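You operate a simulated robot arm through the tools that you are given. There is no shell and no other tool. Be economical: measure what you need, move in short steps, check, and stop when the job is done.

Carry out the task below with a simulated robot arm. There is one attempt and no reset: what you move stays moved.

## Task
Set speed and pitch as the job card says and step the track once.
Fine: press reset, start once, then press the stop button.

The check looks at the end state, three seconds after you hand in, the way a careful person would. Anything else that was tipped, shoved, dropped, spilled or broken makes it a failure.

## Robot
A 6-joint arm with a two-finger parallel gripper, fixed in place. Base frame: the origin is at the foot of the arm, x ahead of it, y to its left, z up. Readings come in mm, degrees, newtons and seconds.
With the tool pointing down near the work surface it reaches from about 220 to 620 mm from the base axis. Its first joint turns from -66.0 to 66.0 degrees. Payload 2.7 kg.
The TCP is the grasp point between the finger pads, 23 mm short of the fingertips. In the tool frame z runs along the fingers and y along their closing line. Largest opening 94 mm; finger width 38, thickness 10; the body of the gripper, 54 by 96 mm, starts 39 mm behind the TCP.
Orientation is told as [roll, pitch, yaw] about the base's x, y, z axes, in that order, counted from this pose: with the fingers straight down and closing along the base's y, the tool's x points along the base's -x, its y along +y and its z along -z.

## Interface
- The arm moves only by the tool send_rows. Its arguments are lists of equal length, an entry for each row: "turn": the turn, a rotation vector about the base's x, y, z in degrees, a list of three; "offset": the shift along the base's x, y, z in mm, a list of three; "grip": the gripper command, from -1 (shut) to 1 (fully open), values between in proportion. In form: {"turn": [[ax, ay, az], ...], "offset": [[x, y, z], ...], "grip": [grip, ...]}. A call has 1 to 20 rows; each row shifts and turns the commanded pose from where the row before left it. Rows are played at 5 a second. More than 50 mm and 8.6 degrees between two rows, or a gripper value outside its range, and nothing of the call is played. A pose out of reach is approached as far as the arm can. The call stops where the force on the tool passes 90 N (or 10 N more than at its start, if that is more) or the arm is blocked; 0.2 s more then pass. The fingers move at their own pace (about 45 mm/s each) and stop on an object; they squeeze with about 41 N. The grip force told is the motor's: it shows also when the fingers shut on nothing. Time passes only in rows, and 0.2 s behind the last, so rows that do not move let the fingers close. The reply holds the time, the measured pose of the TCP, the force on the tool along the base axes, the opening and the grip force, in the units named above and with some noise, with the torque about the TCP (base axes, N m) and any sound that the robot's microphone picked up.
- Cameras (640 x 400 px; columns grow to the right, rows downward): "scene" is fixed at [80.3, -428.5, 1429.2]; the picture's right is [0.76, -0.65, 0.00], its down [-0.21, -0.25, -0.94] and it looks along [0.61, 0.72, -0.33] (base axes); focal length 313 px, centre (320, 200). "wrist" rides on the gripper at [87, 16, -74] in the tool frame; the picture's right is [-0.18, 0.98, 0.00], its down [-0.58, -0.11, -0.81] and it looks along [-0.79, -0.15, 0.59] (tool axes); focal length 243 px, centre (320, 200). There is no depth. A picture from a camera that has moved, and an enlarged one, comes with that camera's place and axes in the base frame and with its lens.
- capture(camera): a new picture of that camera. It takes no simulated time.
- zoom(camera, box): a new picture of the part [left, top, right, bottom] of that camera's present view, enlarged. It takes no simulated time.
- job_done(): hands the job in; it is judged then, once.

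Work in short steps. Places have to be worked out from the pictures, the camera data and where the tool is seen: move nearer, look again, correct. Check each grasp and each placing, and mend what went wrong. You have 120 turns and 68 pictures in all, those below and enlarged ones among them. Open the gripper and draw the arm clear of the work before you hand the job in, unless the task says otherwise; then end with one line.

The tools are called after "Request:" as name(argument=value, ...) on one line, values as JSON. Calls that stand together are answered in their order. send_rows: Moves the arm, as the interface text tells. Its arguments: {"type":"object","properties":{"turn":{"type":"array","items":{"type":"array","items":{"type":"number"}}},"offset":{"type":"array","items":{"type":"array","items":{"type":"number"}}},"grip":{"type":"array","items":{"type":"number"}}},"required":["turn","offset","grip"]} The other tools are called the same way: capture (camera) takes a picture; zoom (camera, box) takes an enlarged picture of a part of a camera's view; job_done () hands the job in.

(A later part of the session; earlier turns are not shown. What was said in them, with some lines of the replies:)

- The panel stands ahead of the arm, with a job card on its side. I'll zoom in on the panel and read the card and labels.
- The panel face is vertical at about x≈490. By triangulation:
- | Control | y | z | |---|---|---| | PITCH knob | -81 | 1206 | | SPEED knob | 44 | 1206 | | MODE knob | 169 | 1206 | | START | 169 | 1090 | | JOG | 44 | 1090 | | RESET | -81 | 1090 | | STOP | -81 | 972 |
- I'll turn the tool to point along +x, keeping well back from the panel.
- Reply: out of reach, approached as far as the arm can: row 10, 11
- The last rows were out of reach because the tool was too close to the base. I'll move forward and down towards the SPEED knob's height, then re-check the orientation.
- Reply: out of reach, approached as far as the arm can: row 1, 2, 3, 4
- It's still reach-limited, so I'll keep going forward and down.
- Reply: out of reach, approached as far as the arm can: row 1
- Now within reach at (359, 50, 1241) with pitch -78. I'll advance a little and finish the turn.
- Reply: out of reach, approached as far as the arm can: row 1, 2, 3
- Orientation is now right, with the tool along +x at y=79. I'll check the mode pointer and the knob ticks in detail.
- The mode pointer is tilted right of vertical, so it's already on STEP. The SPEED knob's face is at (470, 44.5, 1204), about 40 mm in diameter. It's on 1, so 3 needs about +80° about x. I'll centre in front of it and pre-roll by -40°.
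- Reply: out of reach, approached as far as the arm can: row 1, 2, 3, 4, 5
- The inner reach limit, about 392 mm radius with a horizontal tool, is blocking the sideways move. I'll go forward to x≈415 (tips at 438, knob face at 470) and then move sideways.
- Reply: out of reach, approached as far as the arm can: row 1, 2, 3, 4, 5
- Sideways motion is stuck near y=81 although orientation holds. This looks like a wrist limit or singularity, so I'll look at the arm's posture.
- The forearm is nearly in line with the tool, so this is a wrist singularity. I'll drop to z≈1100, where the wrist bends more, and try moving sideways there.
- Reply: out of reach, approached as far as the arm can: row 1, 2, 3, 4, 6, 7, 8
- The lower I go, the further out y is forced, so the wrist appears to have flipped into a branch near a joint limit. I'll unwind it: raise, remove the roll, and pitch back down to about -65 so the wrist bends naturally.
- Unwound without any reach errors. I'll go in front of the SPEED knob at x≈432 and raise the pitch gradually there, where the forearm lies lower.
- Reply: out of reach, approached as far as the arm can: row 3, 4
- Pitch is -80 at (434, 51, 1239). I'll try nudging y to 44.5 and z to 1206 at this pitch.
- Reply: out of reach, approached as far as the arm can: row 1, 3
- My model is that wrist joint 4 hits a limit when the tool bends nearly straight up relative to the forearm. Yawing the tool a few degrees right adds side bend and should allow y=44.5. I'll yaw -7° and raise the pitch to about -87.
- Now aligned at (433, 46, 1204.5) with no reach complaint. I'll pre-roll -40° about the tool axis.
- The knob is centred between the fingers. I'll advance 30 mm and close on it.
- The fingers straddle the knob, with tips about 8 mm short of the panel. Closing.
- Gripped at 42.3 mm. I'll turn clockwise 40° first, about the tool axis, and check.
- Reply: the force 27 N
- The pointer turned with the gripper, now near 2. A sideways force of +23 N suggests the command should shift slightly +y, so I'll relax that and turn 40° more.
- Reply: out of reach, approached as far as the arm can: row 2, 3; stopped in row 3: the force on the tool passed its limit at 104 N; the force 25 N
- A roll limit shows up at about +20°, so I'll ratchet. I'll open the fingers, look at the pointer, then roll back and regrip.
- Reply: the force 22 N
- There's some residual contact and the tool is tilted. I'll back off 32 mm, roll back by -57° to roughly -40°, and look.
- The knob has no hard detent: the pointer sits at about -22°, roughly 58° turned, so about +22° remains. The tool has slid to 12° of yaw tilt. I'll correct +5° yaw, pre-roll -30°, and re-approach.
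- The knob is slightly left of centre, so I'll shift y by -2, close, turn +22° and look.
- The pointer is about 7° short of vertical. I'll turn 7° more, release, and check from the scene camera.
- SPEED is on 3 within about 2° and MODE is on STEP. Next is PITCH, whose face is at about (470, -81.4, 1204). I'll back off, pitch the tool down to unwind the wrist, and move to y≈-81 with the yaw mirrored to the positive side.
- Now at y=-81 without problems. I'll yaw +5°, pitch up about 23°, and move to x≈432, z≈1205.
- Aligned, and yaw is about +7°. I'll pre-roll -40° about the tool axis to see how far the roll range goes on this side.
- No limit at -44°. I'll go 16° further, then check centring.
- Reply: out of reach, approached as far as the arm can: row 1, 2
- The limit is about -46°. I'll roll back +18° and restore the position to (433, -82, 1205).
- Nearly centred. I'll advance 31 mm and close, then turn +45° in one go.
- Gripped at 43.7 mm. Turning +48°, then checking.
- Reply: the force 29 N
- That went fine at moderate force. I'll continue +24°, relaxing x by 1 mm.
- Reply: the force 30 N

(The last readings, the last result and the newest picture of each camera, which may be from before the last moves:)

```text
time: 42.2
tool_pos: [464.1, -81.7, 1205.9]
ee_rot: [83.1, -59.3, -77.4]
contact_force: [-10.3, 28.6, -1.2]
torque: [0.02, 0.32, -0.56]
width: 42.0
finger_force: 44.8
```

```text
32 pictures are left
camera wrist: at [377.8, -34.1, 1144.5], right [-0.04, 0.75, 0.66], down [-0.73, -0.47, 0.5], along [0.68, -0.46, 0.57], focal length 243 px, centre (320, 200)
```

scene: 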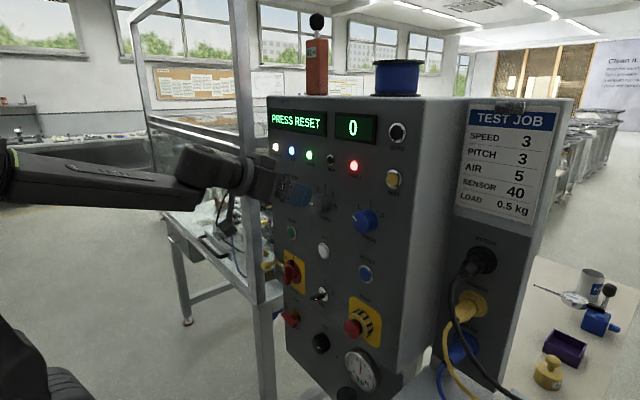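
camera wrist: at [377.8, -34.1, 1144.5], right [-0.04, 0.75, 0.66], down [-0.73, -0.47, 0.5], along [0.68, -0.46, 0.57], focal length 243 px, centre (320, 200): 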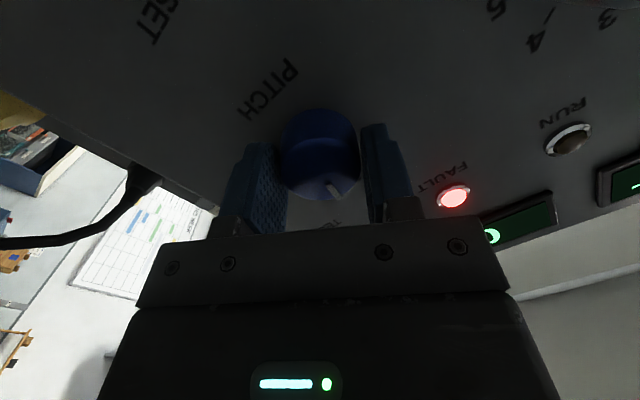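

Still turning with the gripper, now about 72° in. Another +32°.

Request:
send_rows(turn=[[7.9, 0.94, -0.56], [7.9, 0.94, -0.56], [7.9, 0.94, -0.56], [7.9, 0.94, -0.56], [0, 0, 0]], offset=[[0, 0.5, 0], [0, 0.5, 0], [0, 0, 0], [0, 0, 0], [0, 0, 0]], grip=[-1, -1, -1, -1, -1])

Request:
zoom(camera="scene", box=[340, 190, 400, 245])

Request:
zoom(camera="wrist", box=[200, 50, 440, 220])

```text
time: 43.4
tool_pos: [462.9, -83.7, 1205.9]
ee_rot: [85.7, -27.5, -81.7]
contact_force: [3.0, 15.2, 0.5]
torque: [0.01, -0.56, 1.28]
width: 40.9
finger_force: 45.3
```

```text
7.27 times, centred on (370, 218) of scene
camera zoom: at [80.4, -427.9, 1429.4], right [0.76, -0.65, 0.0], down [-0.21, -0.25, -0.94], along [0.61, 0.72, -0.33], focal length 2276 px, centre (-44, 73)
```

zoom: 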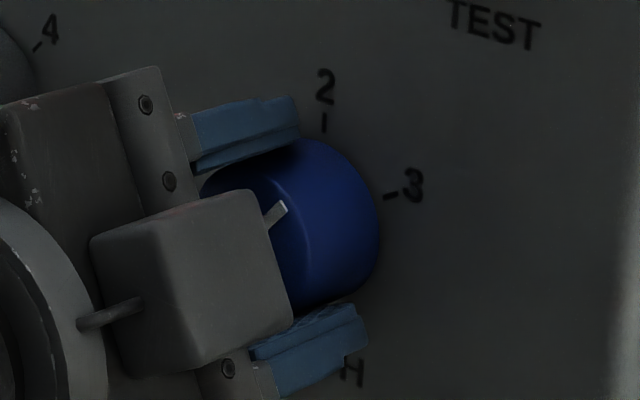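

```text
2.35 times, centred on (320, 135) of wrist
camera zoom: at [377.6, -8.1, 1185.8], right [0.03, 0.3, 0.95], down [-0.73, -0.65, 0.23], along [0.69, -0.7, 0.2], focal length 571 px, centre (320, 353)
```

zoom: 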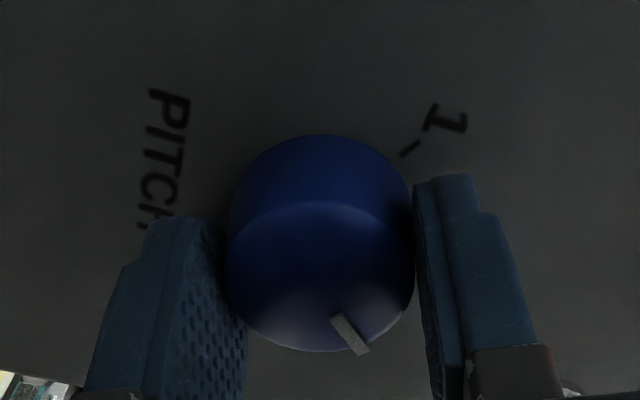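

The pointer is at about +40° and tick 3 at about +58°. I'll turn +18° more, then release and check.

Request:
send_rows(turn=[[7, 0.84, -0.5], [7, 0.84, -0.5], [5, 0.6, -0.35], [0, 0, 0]], offset=[[0, 0, 0], [0, 0, 0], [0, 0, 0], [0, 0, 0]], grip=[-1, -1, -1, -1])

Request:
zoom(camera="scene", box=[340, 190, 400, 245])

```text
time: 44.4
tool_pos: [462.9, -82.3, 1206.4]
ee_rot: [85.8, -8.5, -83.2]
contact_force: [-8.9, 7.1, 3.1]
torque: [0.01, -0.91, 1.2]
width: 41.9
finger_force: 45.3
```

```text
7.27 times, centred on (370, 218) of scene
camera zoom: at [79.9, -428.2, 1429.3], right [0.76, -0.65, 0.0], down [-0.21, -0.25, -0.94], along [0.61, 0.72, -0.33], focal length 2276 px, centre (-44, 73)
```

zoom: 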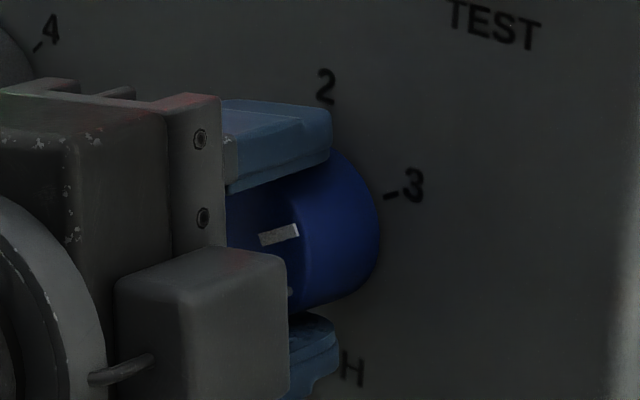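

The pointer is at about 60°, parallel to tick 3. I'll release, back off, and check.

Request:
send_rows(turn=[[0, 0, 0], [0, 0, 0], [0, 0, 0], [0, 0, 0], [0, 0, 0], [0, 0, 0], [0, 0, 0]], offset=[[0, 0, 0], [0, 0, 0], [0, 0, 0], [0, 0, 0], [-12, 0, 0], [-12, 0, 0], [-20, 0, 0]], grip=[1, 1, 1, 1, 1, 1, 1])

Request:
zoom(camera="scene", box=[340, 190, 400, 245])

Request:
capture(camera="wrist")

```text
time: 46.0
tool_pos: [419.3, -84.2, 1205.3]
ee_rot: [85.8, -8.4, -83.1]
contact_force: [0.2, 0.0, 0.2]
torque: [-0.02, 0.02, 0.01]
width: 94.1
finger_force: 0.1
```

```text
7.27 times, centred on (370, 218) of scene
camera zoom: at [80.4, -428.5, 1429.2], right [0.76, -0.65, 0.0], down [-0.21, -0.25, -0.94], along [0.61, 0.72, -0.33], focal length 2276 px, centre (-44, 73)
```

zoom: 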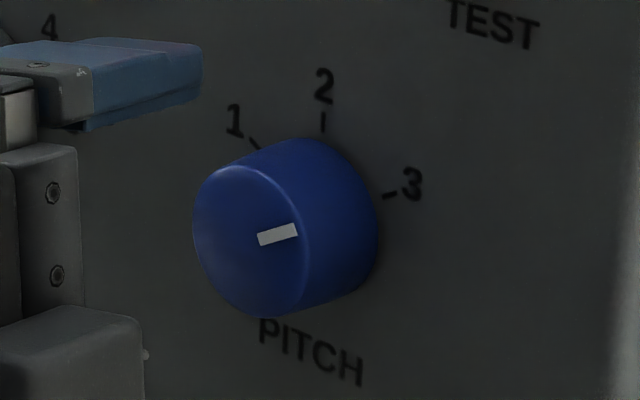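

```text
27 pictures are left
camera wrist: at [335.1, -5.4, 1214.2], right [0.08, -0.03, 1.0], down [-0.74, -0.68, 0.04], along [0.67, -0.74, -0.07], focal length 243 px, centre (320, 200)
```

wrist: 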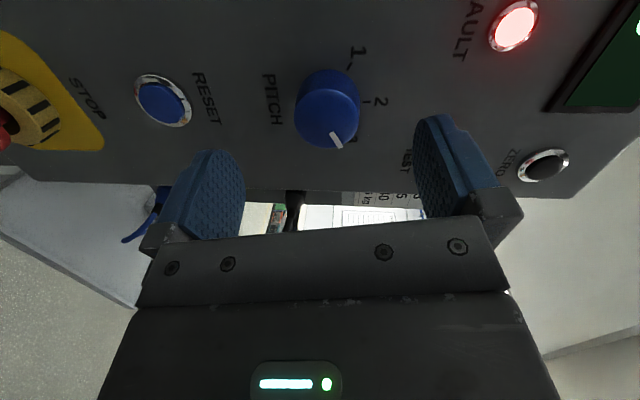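

PITCH is on 3. Next I'll roll back to 0, close the fingers, pitch the tool about 25° down (needed for reach), and move in front of RESET at (490, -81, 1090).

Request:
send_rows(turn=[[-7.9, -0.94, 0.56], [-7.9, -0.94, 0.56], [-7.9, -0.94, 0.56], [-7.9, -0.94, 0.56], [-7.9, -0.94, 0.56], [-7.9, -0.94, 0.56], [-7.9, -0.94, 0.56], [-7.9, -0.94, 0.56], [-7.9, -0.94, 0.56], [-7.9, -0.94, 0.56], [0, 8, 0], [0, 8, 0], [0, 6, -6], [0, 0, 0]], offset=[[-3, 0, 0], [-3, 0, 0], [-3, 0, 0], [-3, 0, 0], [0, 0, 0], [0, 0, 0], [0, 0, 0], [0, 0, 0], [0, 0, 0], [0, 0, 0], [0, 0, 0], [0, 0, 0], [0, 0, 0], [0, 0, 0]], grip=[1, 1, 1, 1, 1, 1, -1, -1, -1, -1, -1, -1, -1, -1])

```text
time: 49.0
tool_pos: [408.8, -82.9, 1205.1]
ee_rot: [8.6, -64.4, -8.4]
contact_force: [0.1, -0.3, 0.3]
torque: [0.01, -0.06, -0.02]
width: 0.0
finger_force: 41.0
```

Closed, with pitch about -64. Descending to z≈1089 and moving forward to x≈440.

Request:
send_rows(turn=[[0, 0, 0], [0, 0, 0], [0, 0, 0], [0, 0, 0], [0, 0, 0], [0, 0, 0], [0, 0, 0]], offset=[[0, 0, -30], [0, 0, -30], [0, 0, -30], [0, 1, -26], [15, 0, 0], [16, 0, 0], [0, 0, 0]], grip=[-1, -1, -1, -1, -1, -1, -1])

Request:
capture(camera="wrist")

Request:
zoom(camera="scene", box=[300, 220, 420, 310])

```text
time: 50.6
tool_pos: [439.0, -81.5, 1087.7]
ee_rot: [8.7, -64.4, -8.5]
contact_force: [-0.3, -0.5, -0.4]
torque: [0.0, -0.02, -0.01]
width: 0.0
finger_force: 40.8
```

```text
26 pictures are left
camera wrist: at [332.9, -62.2, 1044.2], right [0.09, 0.97, 0.23], down [-0.48, -0.16, 0.86], along [0.87, -0.19, 0.45], focal length 243 px, centre (320, 200)
```

wrist: 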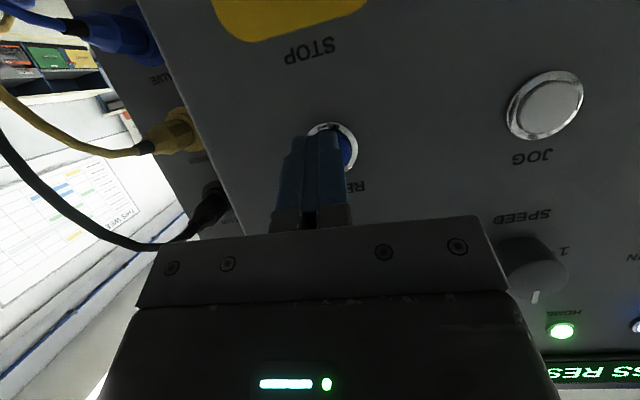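

```text
4.44 times, centred on (360, 265) of scene
camera zoom: at [80.3, -428.5, 1429.2], right [0.76, -0.65, 0.0], down [-0.21, -0.25, -0.94], along [0.61, 0.72, -0.33], focal length 1391 px, centre (142, -89)
```

zoom: 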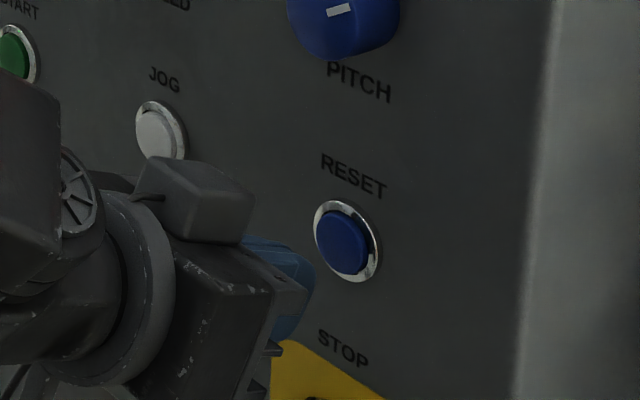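

The fingertips line up with RESET, z≈1090 and y≈-80. I'll advance in small steps to find contact.

Request:
send_rows(turn=[[0, 0, 0], [0, 0, 0], [0, 0, 0], [0, 0, 0], [0, 0, 0]], offset=[[4, 0, 0], [3, 0, 1], [2, 0, 0], [2, 0, 0], [0, 0, 0]], grip=[-1, -1, -1, -1, -1])

```text
time: 51.8
tool_pos: [449.7, -80.0, 1089.6]
ee_rot: [8.7, -64.3, -8.5]
contact_force: [0.5, -0.8, -0.1]
torque: [0.02, 0.0, -0.01]
width: 0.0
finger_force: 41.1
```

Request:
send_rows(turn=[[0, 0, 0], [0, 0, 0], [0, 0, 0], [0, 0, 0]], offset=[[2, 0, 0], [2, 0, 0], [2, 0, 0], [0, 0, 0]], grip=[-1, -1, -1, -1])

```text
time: 52.8
tool_pos: [455.5, -81.5, 1091.6]
ee_rot: [8.7, -64.3, -8.5]
contact_force: [0.3, 0.4, 0.4]
torque: [-0.01, -0.01, 0.01]
width: 0.3
finger_force: 40.7
```

No contact yet at x=455.5. I'll continue in 2 mm steps.

Request:
send_rows(turn=[[0, 0, 0], [0, 0, 0], [0, 0, 0], [0, 0, 0]], offset=[[2, 0, 0], [2, 0, 0], [2, 0, 0], [0, 0, 0]], grip=[-1, -1, -1, -1])

Request:
zoom(camera="scene", box=[260, 100, 420, 300])

```text
time: 53.8
tool_pos: [461.5, -80.7, 1089.4]
ee_rot: [8.7, -64.3, -8.4]
contact_force: [-4.8, 0.0, 2.0]
torque: [-0.04, -0.11, -0.05]
width: 0.0
finger_force: 40.8
heard: click
```

```text
2.00 times, centred on (340, 200) of scene
camera zoom: at [80.1, -428.5, 1429.2], right [0.76, -0.65, 0.0], down [-0.21, -0.25, -0.94], along [0.61, 0.72, -0.33], focal length 626 px, centre (280, 200)
```

zoom: 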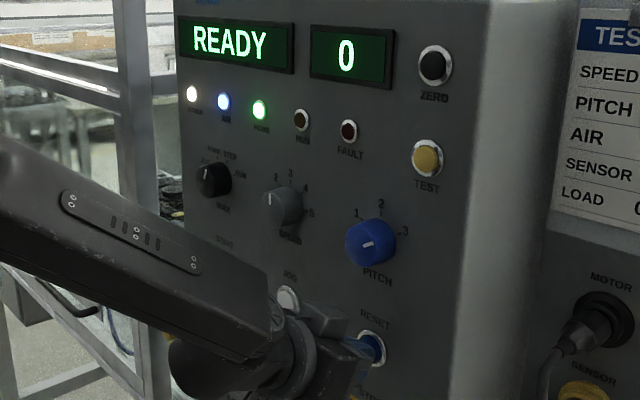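

RESET clicked; the display reads READY and the fault lamp is out. I'll retreat and move across to START at y≈169.

Request:
send_rows(turn=[[0, 0, 0], [0, 0, 0], [0, 0, 0], [0, 0, 0], [0, 0, 0], [0, 0, 0], [0, 0, 0], [0, 0, 0], [0, 0, 0], [0, 0, 0], [0, 0, 0], [0, 0, 0], [0, 0, 0]], offset=[[-20, 0, 0], [-20, 0, 0], [0, 25, 0], [0, 25, 0], [0, 25, 0], [0, 25, 0], [0, 25, 0], [0, 25, 0], [0, 25, 0], [0, 25, 0], [0, 25, 0], [0, 25, 0], [0, 0, 0]], grip=[-1, -1, -1, -1, -1, -1, -1, -1, -1, -1, -1, -1, -1])

Request:
capture(camera="wrist")

Request:
zoom(camera="scene", box=[230, 150, 410, 270])

```text
time: 56.6
tool_pos: [419.3, 39.3, 1108.4]
ee_rot: [9.2, -64.2, -8.5]
contact_force: [0.2, 0.7, -0.5]
torque: [-0.03, -0.04, 0.03]
width: 0.0
finger_force: 41.3
out of reach, approached as far as the arm can: row 7, 8, 9, 10, 11, 12
```

```text
23 pictures are left
camera wrist: at [314.0, 57.6, 1064.3], right [0.08, 0.97, 0.23], down [-0.48, -0.17, 0.86], along [0.87, -0.18, 0.45], focal length 243 px, centre (320, 200)
```

wrist: 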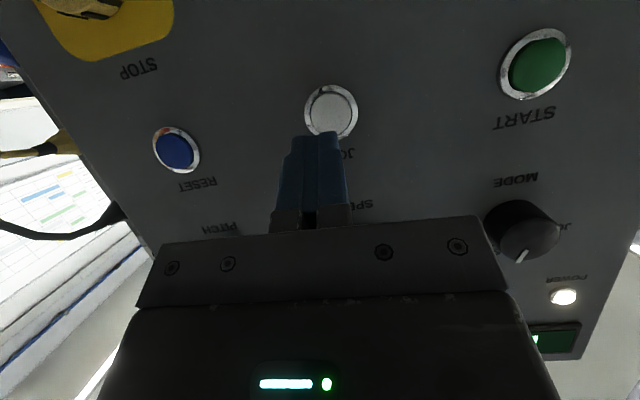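

```text
3.33 times, centred on (320, 210) of scene
camera zoom: at [80.3, -428.5, 1429.2], right [0.76, -0.65, 0.0], down [-0.21, -0.25, -0.94], along [0.61, 0.72, -0.33], focal length 1043 px, centre (320, 167)
```

zoom: 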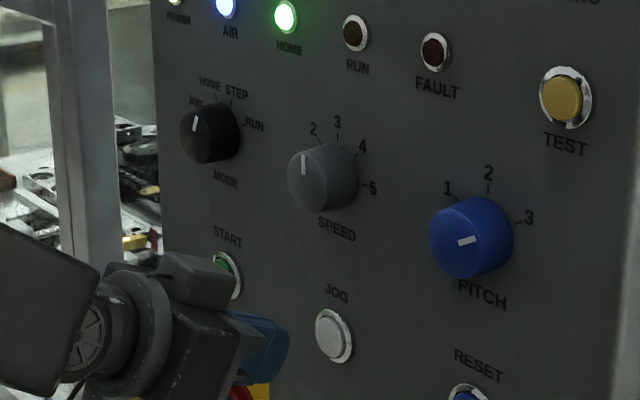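

The wrist limit is blocking again. I'll pitch further down by 24°, cross to y≈169, then pitch back up.

Request:
send_rows(turn=[[0, 8, 0], [0, 8, 0], [0, 8, 0], [0, 0, 0], [0, 0, 0], [0, 0, 0], [0, 0, 0], [0, 0, 0], [0, 0, 0], [0, -8, 0], [0, -8, 0], [0, -8, 0], [0, 0, 0]], offset=[[-5, 0, 0], [-5, 0, 0], [0, 0, 0], [0, 25, 0], [0, 25, 0], [0, 25, 0], [0, 25, 0], [0, 25, 0], [0, 5, 0], [5, 0, -5], [5, 0, -6], [0, 0, -6], [0, 0, 0]], grip=[-1, -1, -1, -1, -1, -1, -1, -1, -1, -1, -1, -1, -1])

Request:
capture(camera="wrist")

```text
time: 59.4
tool_pos: [423.8, -0.1, 1083.7]
ee_rot: [34.7, -83.4, -33.5]
contact_force: [0.4, 1.2, 0.4]
torque: [-0.02, 0.0, 0.0]
width: 0.1
finger_force: 41.3
out of reach, approached as far as the arm can: row 1, 2, 3, 4, 5, 6, 7, 8, 9, 10, 11, 12
```

```text
21 pictures are left
camera wrist: at [339.7, 18.1, 1005.5], right [0.0, 0.97, 0.25], down [-0.74, -0.16, 0.65], along [0.67, -0.18, 0.72], focal length 243 px, centre (320, 200)
```

wrist: 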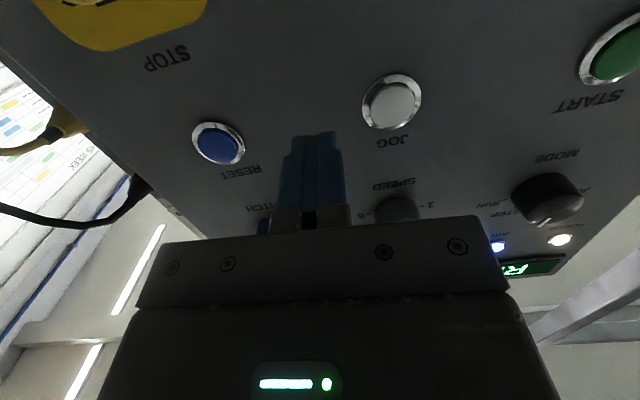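

The wrist is still in the wrong branch. I'll use the route that worked before: back to y≈-80, rise to z≈1245, pitch to about -62, and cross up there.

Request:
send_rows(turn=[[0, 0, 0], [0, 0, 0], [0, 0, 0], [0, 0, 0], [0, 0, 0], [0, 0, 0], [0, 0, 0], [0, 0, 0], [0, 0, 0], [0, 7, 0], [0, 7, 0], [0, 7, 0], [0, 0, 0]], offset=[[-10, -25, 0], [-5, -25, 0], [0, -30, 0], [0, 0, 30], [0, 0, 30], [0, 0, 30], [0, 0, 30], [0, 0, 30], [0, 0, 12], [0, 0, 0], [0, 0, 0], [0, 0, 0], [0, 0, 0]], grip=[-1, -1, -1, -1, -1, -1, -1, -1, -1, -1, -1, -1, -1])

```text
time: 62.2
tool_pos: [407.6, -79.6, 1246.8]
ee_rot: [8.3, -63.3, -8.1]
contact_force: [0.8, 0.4, 0.0]
torque: [0.0, 0.01, -0.01]
width: 0.0
finger_force: 41.0
```

Unwound at (408, -80, 1247), pitch -63. Crossing to y=169 at this height.

Request:
send_rows(turn=[[0, 0, 0], [0, 0, 0], [0, 0, 0], [0, 0, 0], [0, 0, 0], [0, 0, 0], [0, 0, 0], [0, 0, 0], [0, 0, 0], [0, 0, 0], [0, 0, 0]], offset=[[0, 25, 0], [0, 25, 0], [0, 25, 0], [0, 25, 0], [0, 25, 0], [0, 25, 0], [0, 25, 0], [0, 25, 0], [0, 25, 0], [0, 23, 0], [0, 0, 0]], grip=[-1, -1, -1, -1, -1, -1, -1, -1, -1, -1, -1])

```text
time: 64.6
tool_pos: [408.9, 166.4, 1245.1]
ee_rot: [8.4, -63.3, -8.2]
contact_force: [-0.6, 0.6, -0.4]
torque: [0.0, -0.01, 0.0]
width: 0.0
finger_force: 41.5
```

Crossed cleanly. Descending to z≈1090 in front of START.

Request:
send_rows(turn=[[0, 0, 0], [0, 0, 0], [0, 0, 0], [0, 0, 0], [0, 0, 0], [0, 0, 0], [0, 0, 0], [0, 0, 0]], offset=[[0, 0, -30], [0, 0, -30], [0, 0, -30], [0, 0, -30], [0, 0, -20], [0, 0, -15], [18, 2, 0], [0, 0, 0]], grip=[-1, -1, -1, -1, -1, -1, -1, -1])

Request:
capture(camera="wrist")

Request:
zoom(camera="scene", box=[230, 150, 410, 270])

```text
time: 66.4
tool_pos: [427.5, 170.1, 1091.5]
ee_rot: [8.3, -63.4, -8.1]
contact_force: [-0.8, 0.9, -0.4]
torque: [-0.03, -0.02, 0.03]
width: 0.1
finger_force: 41.1
```

```text
20 pictures are left
camera wrist: at [320.9, 189.7, 1047.7], right [0.1, 0.97, 0.23], down [-0.47, -0.16, 0.87], along [0.88, -0.19, 0.44], focal length 243 px, centre (320, 200)
```

wrist: 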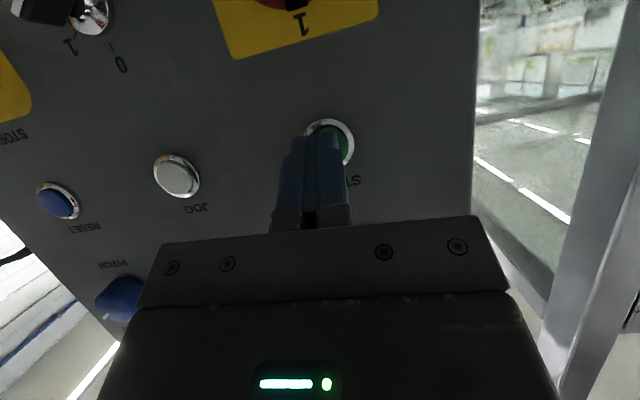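

```text
3.33 times, centred on (320, 210) of scene
camera zoom: at [80.3, -428.5, 1429.2], right [0.76, -0.65, 0.0], down [-0.21, -0.25, -0.94], along [0.61, 0.72, -0.33], focal length 1043 px, centre (320, 167)
```

zoom: 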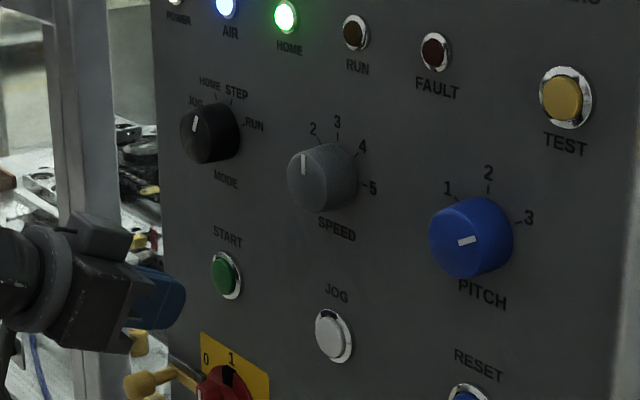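

The alignment matches what worked for RESET. Advancing to about x=455.

Request:
send_rows(turn=[[0, 0, 0], [0, 0, 0], [0, 0, 0], [0, 0, 0]], offset=[[10, 0, 0], [10, 0, -1], [7, 0, 0], [0, 0, 0]], grip=[-1, -1, -1, -1])

```text
time: 67.4
tool_pos: [453.6, 171.9, 1088.8]
ee_rot: [8.3, -63.2, -8.3]
contact_force: [-0.2, 0.6, 0.4]
torque: [0.0, -0.01, -0.03]
width: 0.0
finger_force: 41.2
```

Now press START in a single push, in small steps.

Request:
send_rows(turn=[[0, 0, 0], [0, 0, 0], [0, 0, 0], [0, 0, 0]], offset=[[3, 0, 0], [2, 0, 0], [2, 0, 0], [0, 0, 0]], grip=[-1, -1, -1, -1])

```text
time: 68.4
tool_pos: [460.4, 171.0, 1089.6]
ee_rot: [8.3, -63.3, -8.2]
contact_force: [-2.2, 1.6, 0.1]
torque: [-0.06, -0.01, 0.04]
width: 0.2
finger_force: 40.8
heard: click
```

START clicked. I'll retreat and look at the display.

Request:
send_rows(turn=[[0, 0, 0], [0, 0, 0], [0, 0, 0]], offset=[[-15, 0, 0], [-18, 0, 0], [-18, 0, 0]], grip=[-1, -1, -1])

Request:
zoom(camera="scene", box=[230, 100, 420, 250])

```text
time: 69.2
tool_pos: [410.0, 170.9, 1089.3]
ee_rot: [8.3, -63.3, -8.2]
contact_force: [0.9, -0.7, -0.1]
torque: [0.01, 0.0, 0.03]
width: 0.2
finger_force: 40.6
```

```text
2.67 times, centred on (325, 175) of scene
camera zoom: at [80.3, -428.5, 1429.2], right [0.76, -0.65, 0.0], down [-0.21, -0.25, -0.94], along [0.61, 0.72, -0.33], focal length 834 px, centre (307, 267)
```

zoom: 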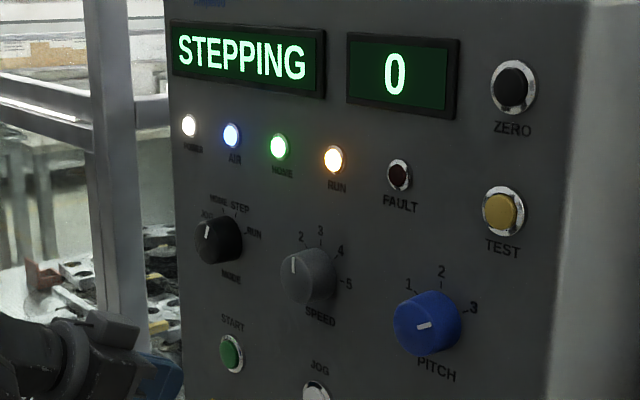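

The display shows STEPPING. While the step finishes, I'll go up and back across to the STOP side.

Request:
send_rows(turn=[[0, 0, 0], [0, 0, 0], [0, 0, 0], [0, 0, 0], [0, 0, 0], [0, 0, 0], [0, 0, 0], [0, 0, 0], [0, 0, 0], [0, 0, 0], [0, 0, 0], [0, 0, 0], [0, 0, 0], [0, 0, 0], [0, 0, 0], [0, 0, 0], [0, 0, 0]], offset=[[0, 0, 30], [0, 0, 30], [0, 0, 30], [0, 0, 30], [0, 0, 36], [0, -25, 0], [0, -25, 0], [0, -25, 0], [0, -25, 0], [0, -25, 0], [0, -25, 0], [0, -25, 0], [0, -25, 0], [0, -25, 0], [0, -25, 0], [0, -4, 0], [0, 0, 0]], grip=[-1, -1, -1, -1, -1, -1, -1, -1, -1, -1, -1, -1, -1, -1, -1, -1, -1])

Request:
zoom(camera="scene", box=[230, 90, 420, 250])

```text
time: 72.8
tool_pos: [409.6, -84.6, 1244.7]
ee_rot: [8.4, -63.3, -8.2]
contact_force: [-0.1, 0.3, -0.5]
torque: [-0.01, 0.0, 0.02]
width: 0.0
finger_force: 41.3
```

```text
2.50 times, centred on (325, 170) of scene
camera zoom: at [80.3, -428.5, 1429.2], right [0.76, -0.65, 0.0], down [-0.21, -0.25, -0.94], along [0.61, 0.72, -0.33], focal length 782 px, centre (308, 275)
```

zoom: 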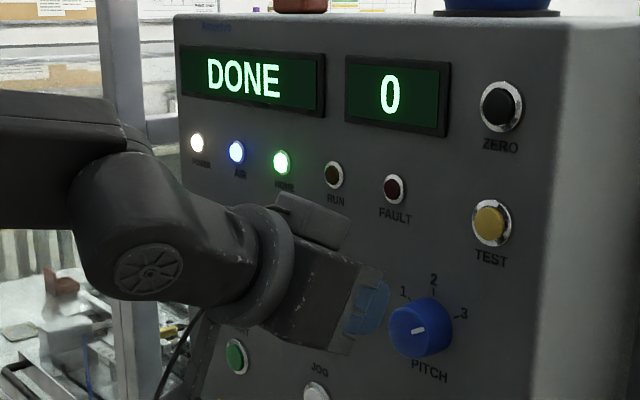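

DONE, and the run lamp is off. STOP's mushroom centre is at about (460, -81, 972). I'll back to x≈390 and descend to z≈972.

Request:
send_rows(turn=[[0, 0, 0], [0, 0, 0], [0, 0, 0], [0, 0, 0], [0, 0, 0], [0, 0, 0], [0, 0, 0], [0, 0, 0], [0, 0, 0], [0, 0, 0], [0, 0, 0]], offset=[[-10, 2, 0], [-10, 0, 0], [0, 0, -30], [0, 0, -30], [0, 0, -30], [0, 0, -30], [0, 0, -30], [0, 0, -30], [0, 0, -30], [0, 0, -30], [0, 0, -30]], grip=[-1, -1, -1, -1, -1, -1, -1, -1, -1, -1, -1])

Request:
capture(camera="wrist")

Request:
zoom(camera="scene", box=[290, 240, 410, 350])

```text
time: 75.2
tool_pos: [390.8, -84.1, 973.9]
ee_rot: [8.3, -63.3, -8.2]
contact_force: [-0.3, -0.7, -0.8]
torque: [0.02, 0.0, 0.03]
width: 0.2
finger_force: 41.3
```

```text
16 pictures are left
camera wrist: at [284.6, -64.4, 931.6], right [0.1, 0.97, 0.23], down [-0.47, -0.16, 0.87], along [0.88, -0.19, 0.44], focal length 243 px, centre (320, 200)
```

wrist: 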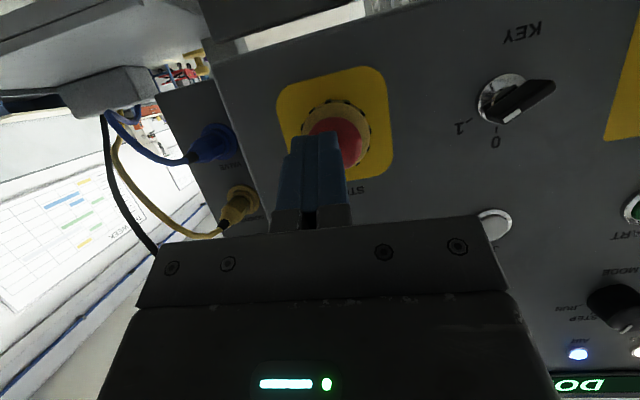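

```text
3.64 times, centred on (350, 295) of scene
camera zoom: at [80.3, -428.5, 1429.2], right [0.76, -0.65, 0.0], down [-0.21, -0.25, -0.94], along [0.61, 0.72, -0.33], focal length 1138 px, centre (211, -146)
```

zoom: 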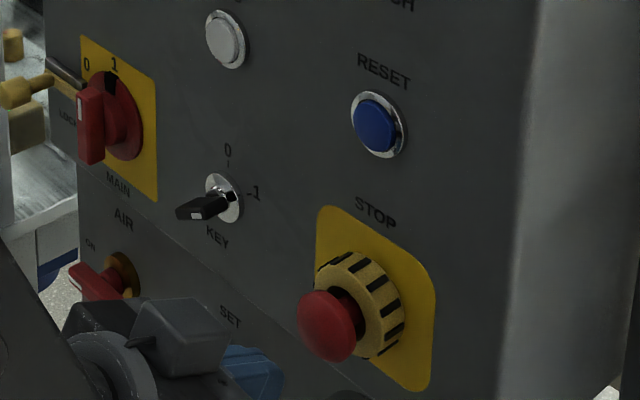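

Aligned with STOP. I'll shift y by +3 and approach until contact.

Request:
send_rows(turn=[[0, 0, 0], [0, 0, 0], [0, 0, 0], [0, 0, 0], [0, 0, 0], [0, 0, 0]], offset=[[8, 3, 0], [8, 0, 0], [3, 0, 0], [3, 0, 0], [3, 0, 0], [0, 0, 0]], grip=[-1, -1, -1, -1, -1, -1])

```text
time: 76.6
tool_pos: [415.5, -79.7, 975.7]
ee_rot: [8.3, -63.3, -8.2]
contact_force: [-1.2, -0.4, 1.1]
torque: [0.01, 0.01, 0.01]
width: 0.0
finger_force: 41.3
```

Request:
send_rows(turn=[[0, 0, 0], [0, 0, 0], [0, 0, 0], [0, 0, 0]], offset=[[3, 0, 0], [3, 0, 0], [3, 0, 0], [0, 0, 0]], grip=[-1, -1, -1, -1])

```text
time: 77.6
tool_pos: [423.8, -79.1, 975.9]
ee_rot: [8.3, -63.2, -8.2]
contact_force: [-1.6, -0.6, -1.0]
torque: [0.0, -0.01, -0.03]
width: 0.0
finger_force: 41.6
heard: click
```

Heard a click. I'll look at the display and the button.

Request:
zoom(camera="scene", box=[260, 100, 420, 350])

Request:
capture(camera="wrist")

```text
1.60 times, centred on (340, 225) of scene
camera zoom: at [80.3, -428.5, 1429.2], right [0.76, -0.65, 0.0], down [-0.21, -0.25, -0.94], along [0.61, 0.72, -0.33], focal length 501 px, centre (288, 160)
```

zoom: 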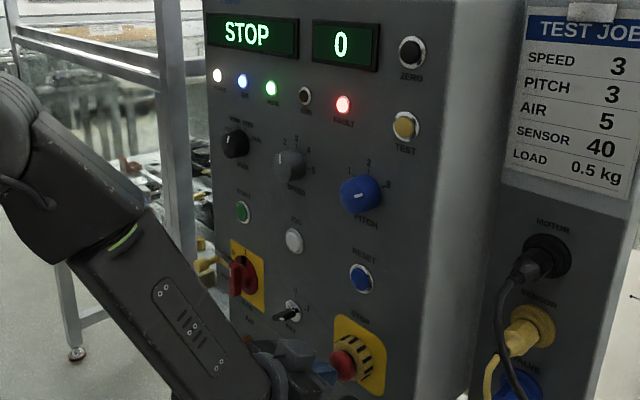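

```text
13 pictures are left
camera wrist: at [318.1, -60.1, 933.1], right [0.09, 0.97, 0.23], down [-0.47, -0.16, 0.87], along [0.88, -0.19, 0.44], focal length 243 px, centre (320, 200)
```

wrist: 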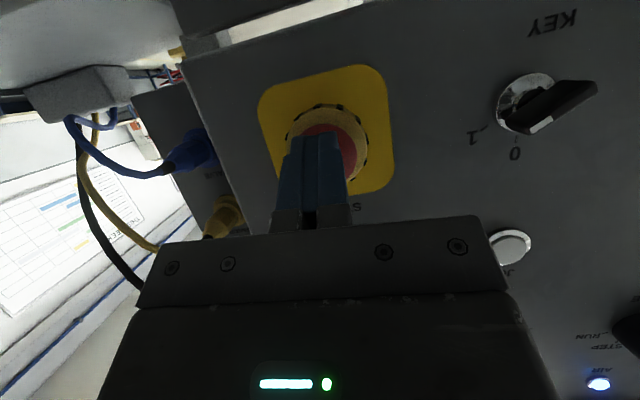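

The display reads STOP. I'll retreat, open the gripper and check that it stays latched.

Request:
send_rows(turn=[[0, 0, 0], [0, 0, 0], [0, 0, 0], [0, 0, 0], [0, 0, 0], [0, 0, 0], [0, 0, 0], [0, 0, 0]], offset=[[-15, 0, 0], [-20, 0, 0], [0, 0, 30], [0, 0, 30], [0, 0, 30], [0, 0, 30], [0, 0, 30], [0, 0, 30]], grip=[-1, -1, -1, -1, 1, 1, 1, 1])

Request:
zoom(camera="scene", box=[250, 90, 430, 380])

Request:
zoom(camera="scene", box=[270, 150, 410, 245])

```text
time: 79.4
tool_pos: [388.7, -78.8, 1154.5]
ee_rot: [8.2, -63.4, -8.1]
contact_force: [-0.6, -0.3, 0.2]
torque: [-0.03, 0.0, 0.0]
width: 86.5
finger_force: 0.0
```

```text
1.38 times, centred on (340, 235) of scene
camera zoom: at [80.3, -428.5, 1429.2], right [0.76, -0.65, 0.0], down [-0.21, -0.25, -0.94], along [0.61, 0.72, -0.33], focal length 432 px, centre (292, 152)
```

zoom: 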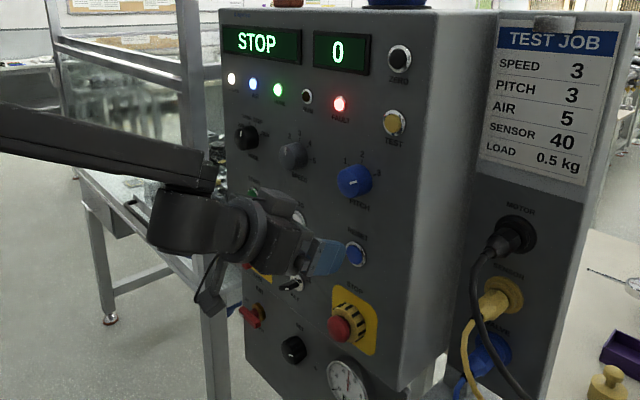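

```text
4.21 times, centred on (340, 198) of scene
camera zoom: at [80.3, -428.5, 1429.2], right [0.76, -0.65, 0.0], down [-0.21, -0.25, -0.94], along [0.61, 0.72, -0.33], focal length 1317 px, centre (236, 210)
```

zoom: 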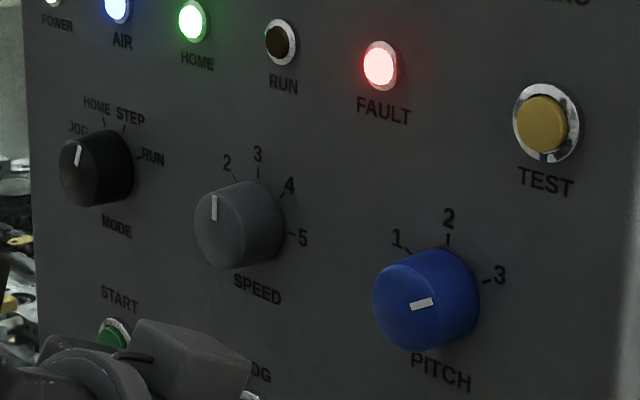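

STOP stays latched. A last close look at the SPEED pointer, since it seemed to lean slightly.

Request:
zoom(camera="scene", box=[300, 180, 340, 215])

Request:
capture(camera="scene")

```text
11.43 times, centred on (320, 198) of scene
camera zoom: at [80.3, -428.5, 1429.2], right [0.76, -0.65, 0.0], down [-0.21, -0.25, -0.94], along [0.61, 0.72, -0.33], focal length 3576 px, centre (320, 229)
```

zoom: 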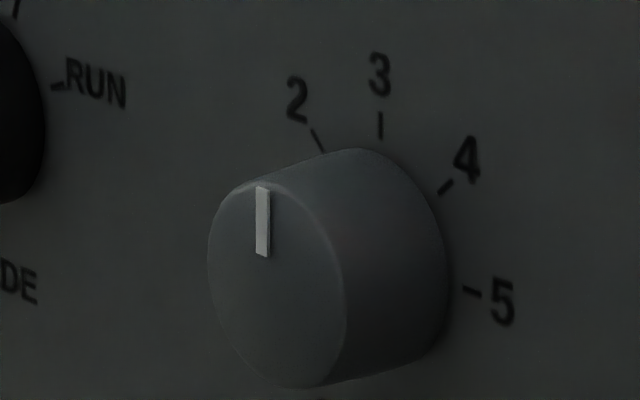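

```text
9 pictures are left
```

scene: 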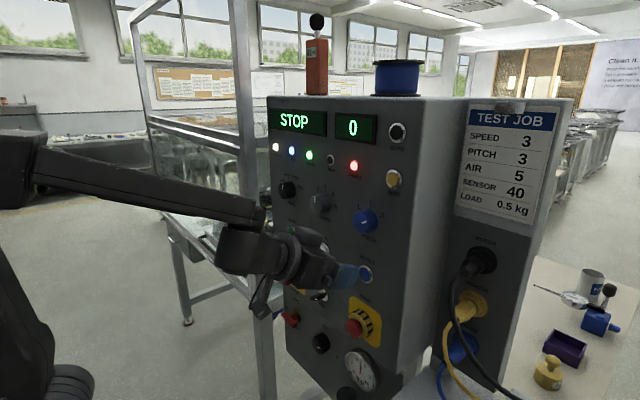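

SPEED points straight at 3. I'll draw the arm further back and up, clear of the panel, with the gripper open.

Request:
send_rows(turn=[[0, 0, 0], [0, 0, 0], [0, 8, 0], [0, 8, 0], [0, 8, 0], [0, 0, 0], [0, 0, 0]], offset=[[0, 0, 30], [0, 0, 30], [-10, 0, 20], [-15, 0, 0], [-15, 0, 0], [-15, 0, 0], [0, 0, 0]], grip=[1, 1, 1, 1, 1, 1, 1])

Request:
capture(camera="scene")

```text
time: 81.0
tool_pos: [333.6, -79.1, 1235.7]
ee_rot: [4.1, -39.4, -4.8]
contact_force: [0.9, 0.1, 0.4]
torque: [0.02, -0.02, 0.02]
width: 93.8
finger_force: 0.1
```

```text
8 pictures are left
```

scene: 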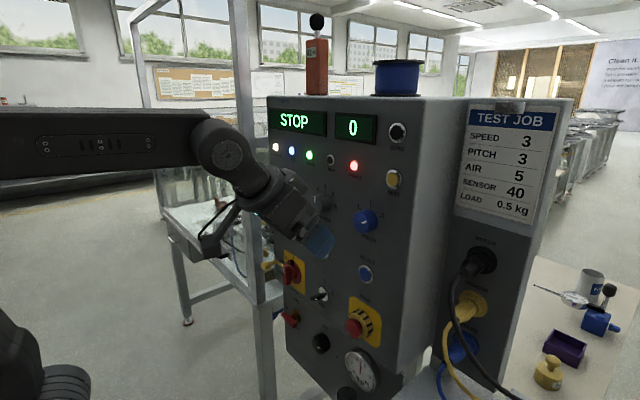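

The arm is clear, the display shows STOP, and nothing else was disturbed. Handing in.

Request:
job_done()

```text
The job is handed in.
```

Speed and pitch are both set to 3 as on the job card, reset was pressed, start was pressed once and the track stepped once (display showed DONE), and the stop button is pressed and latched.
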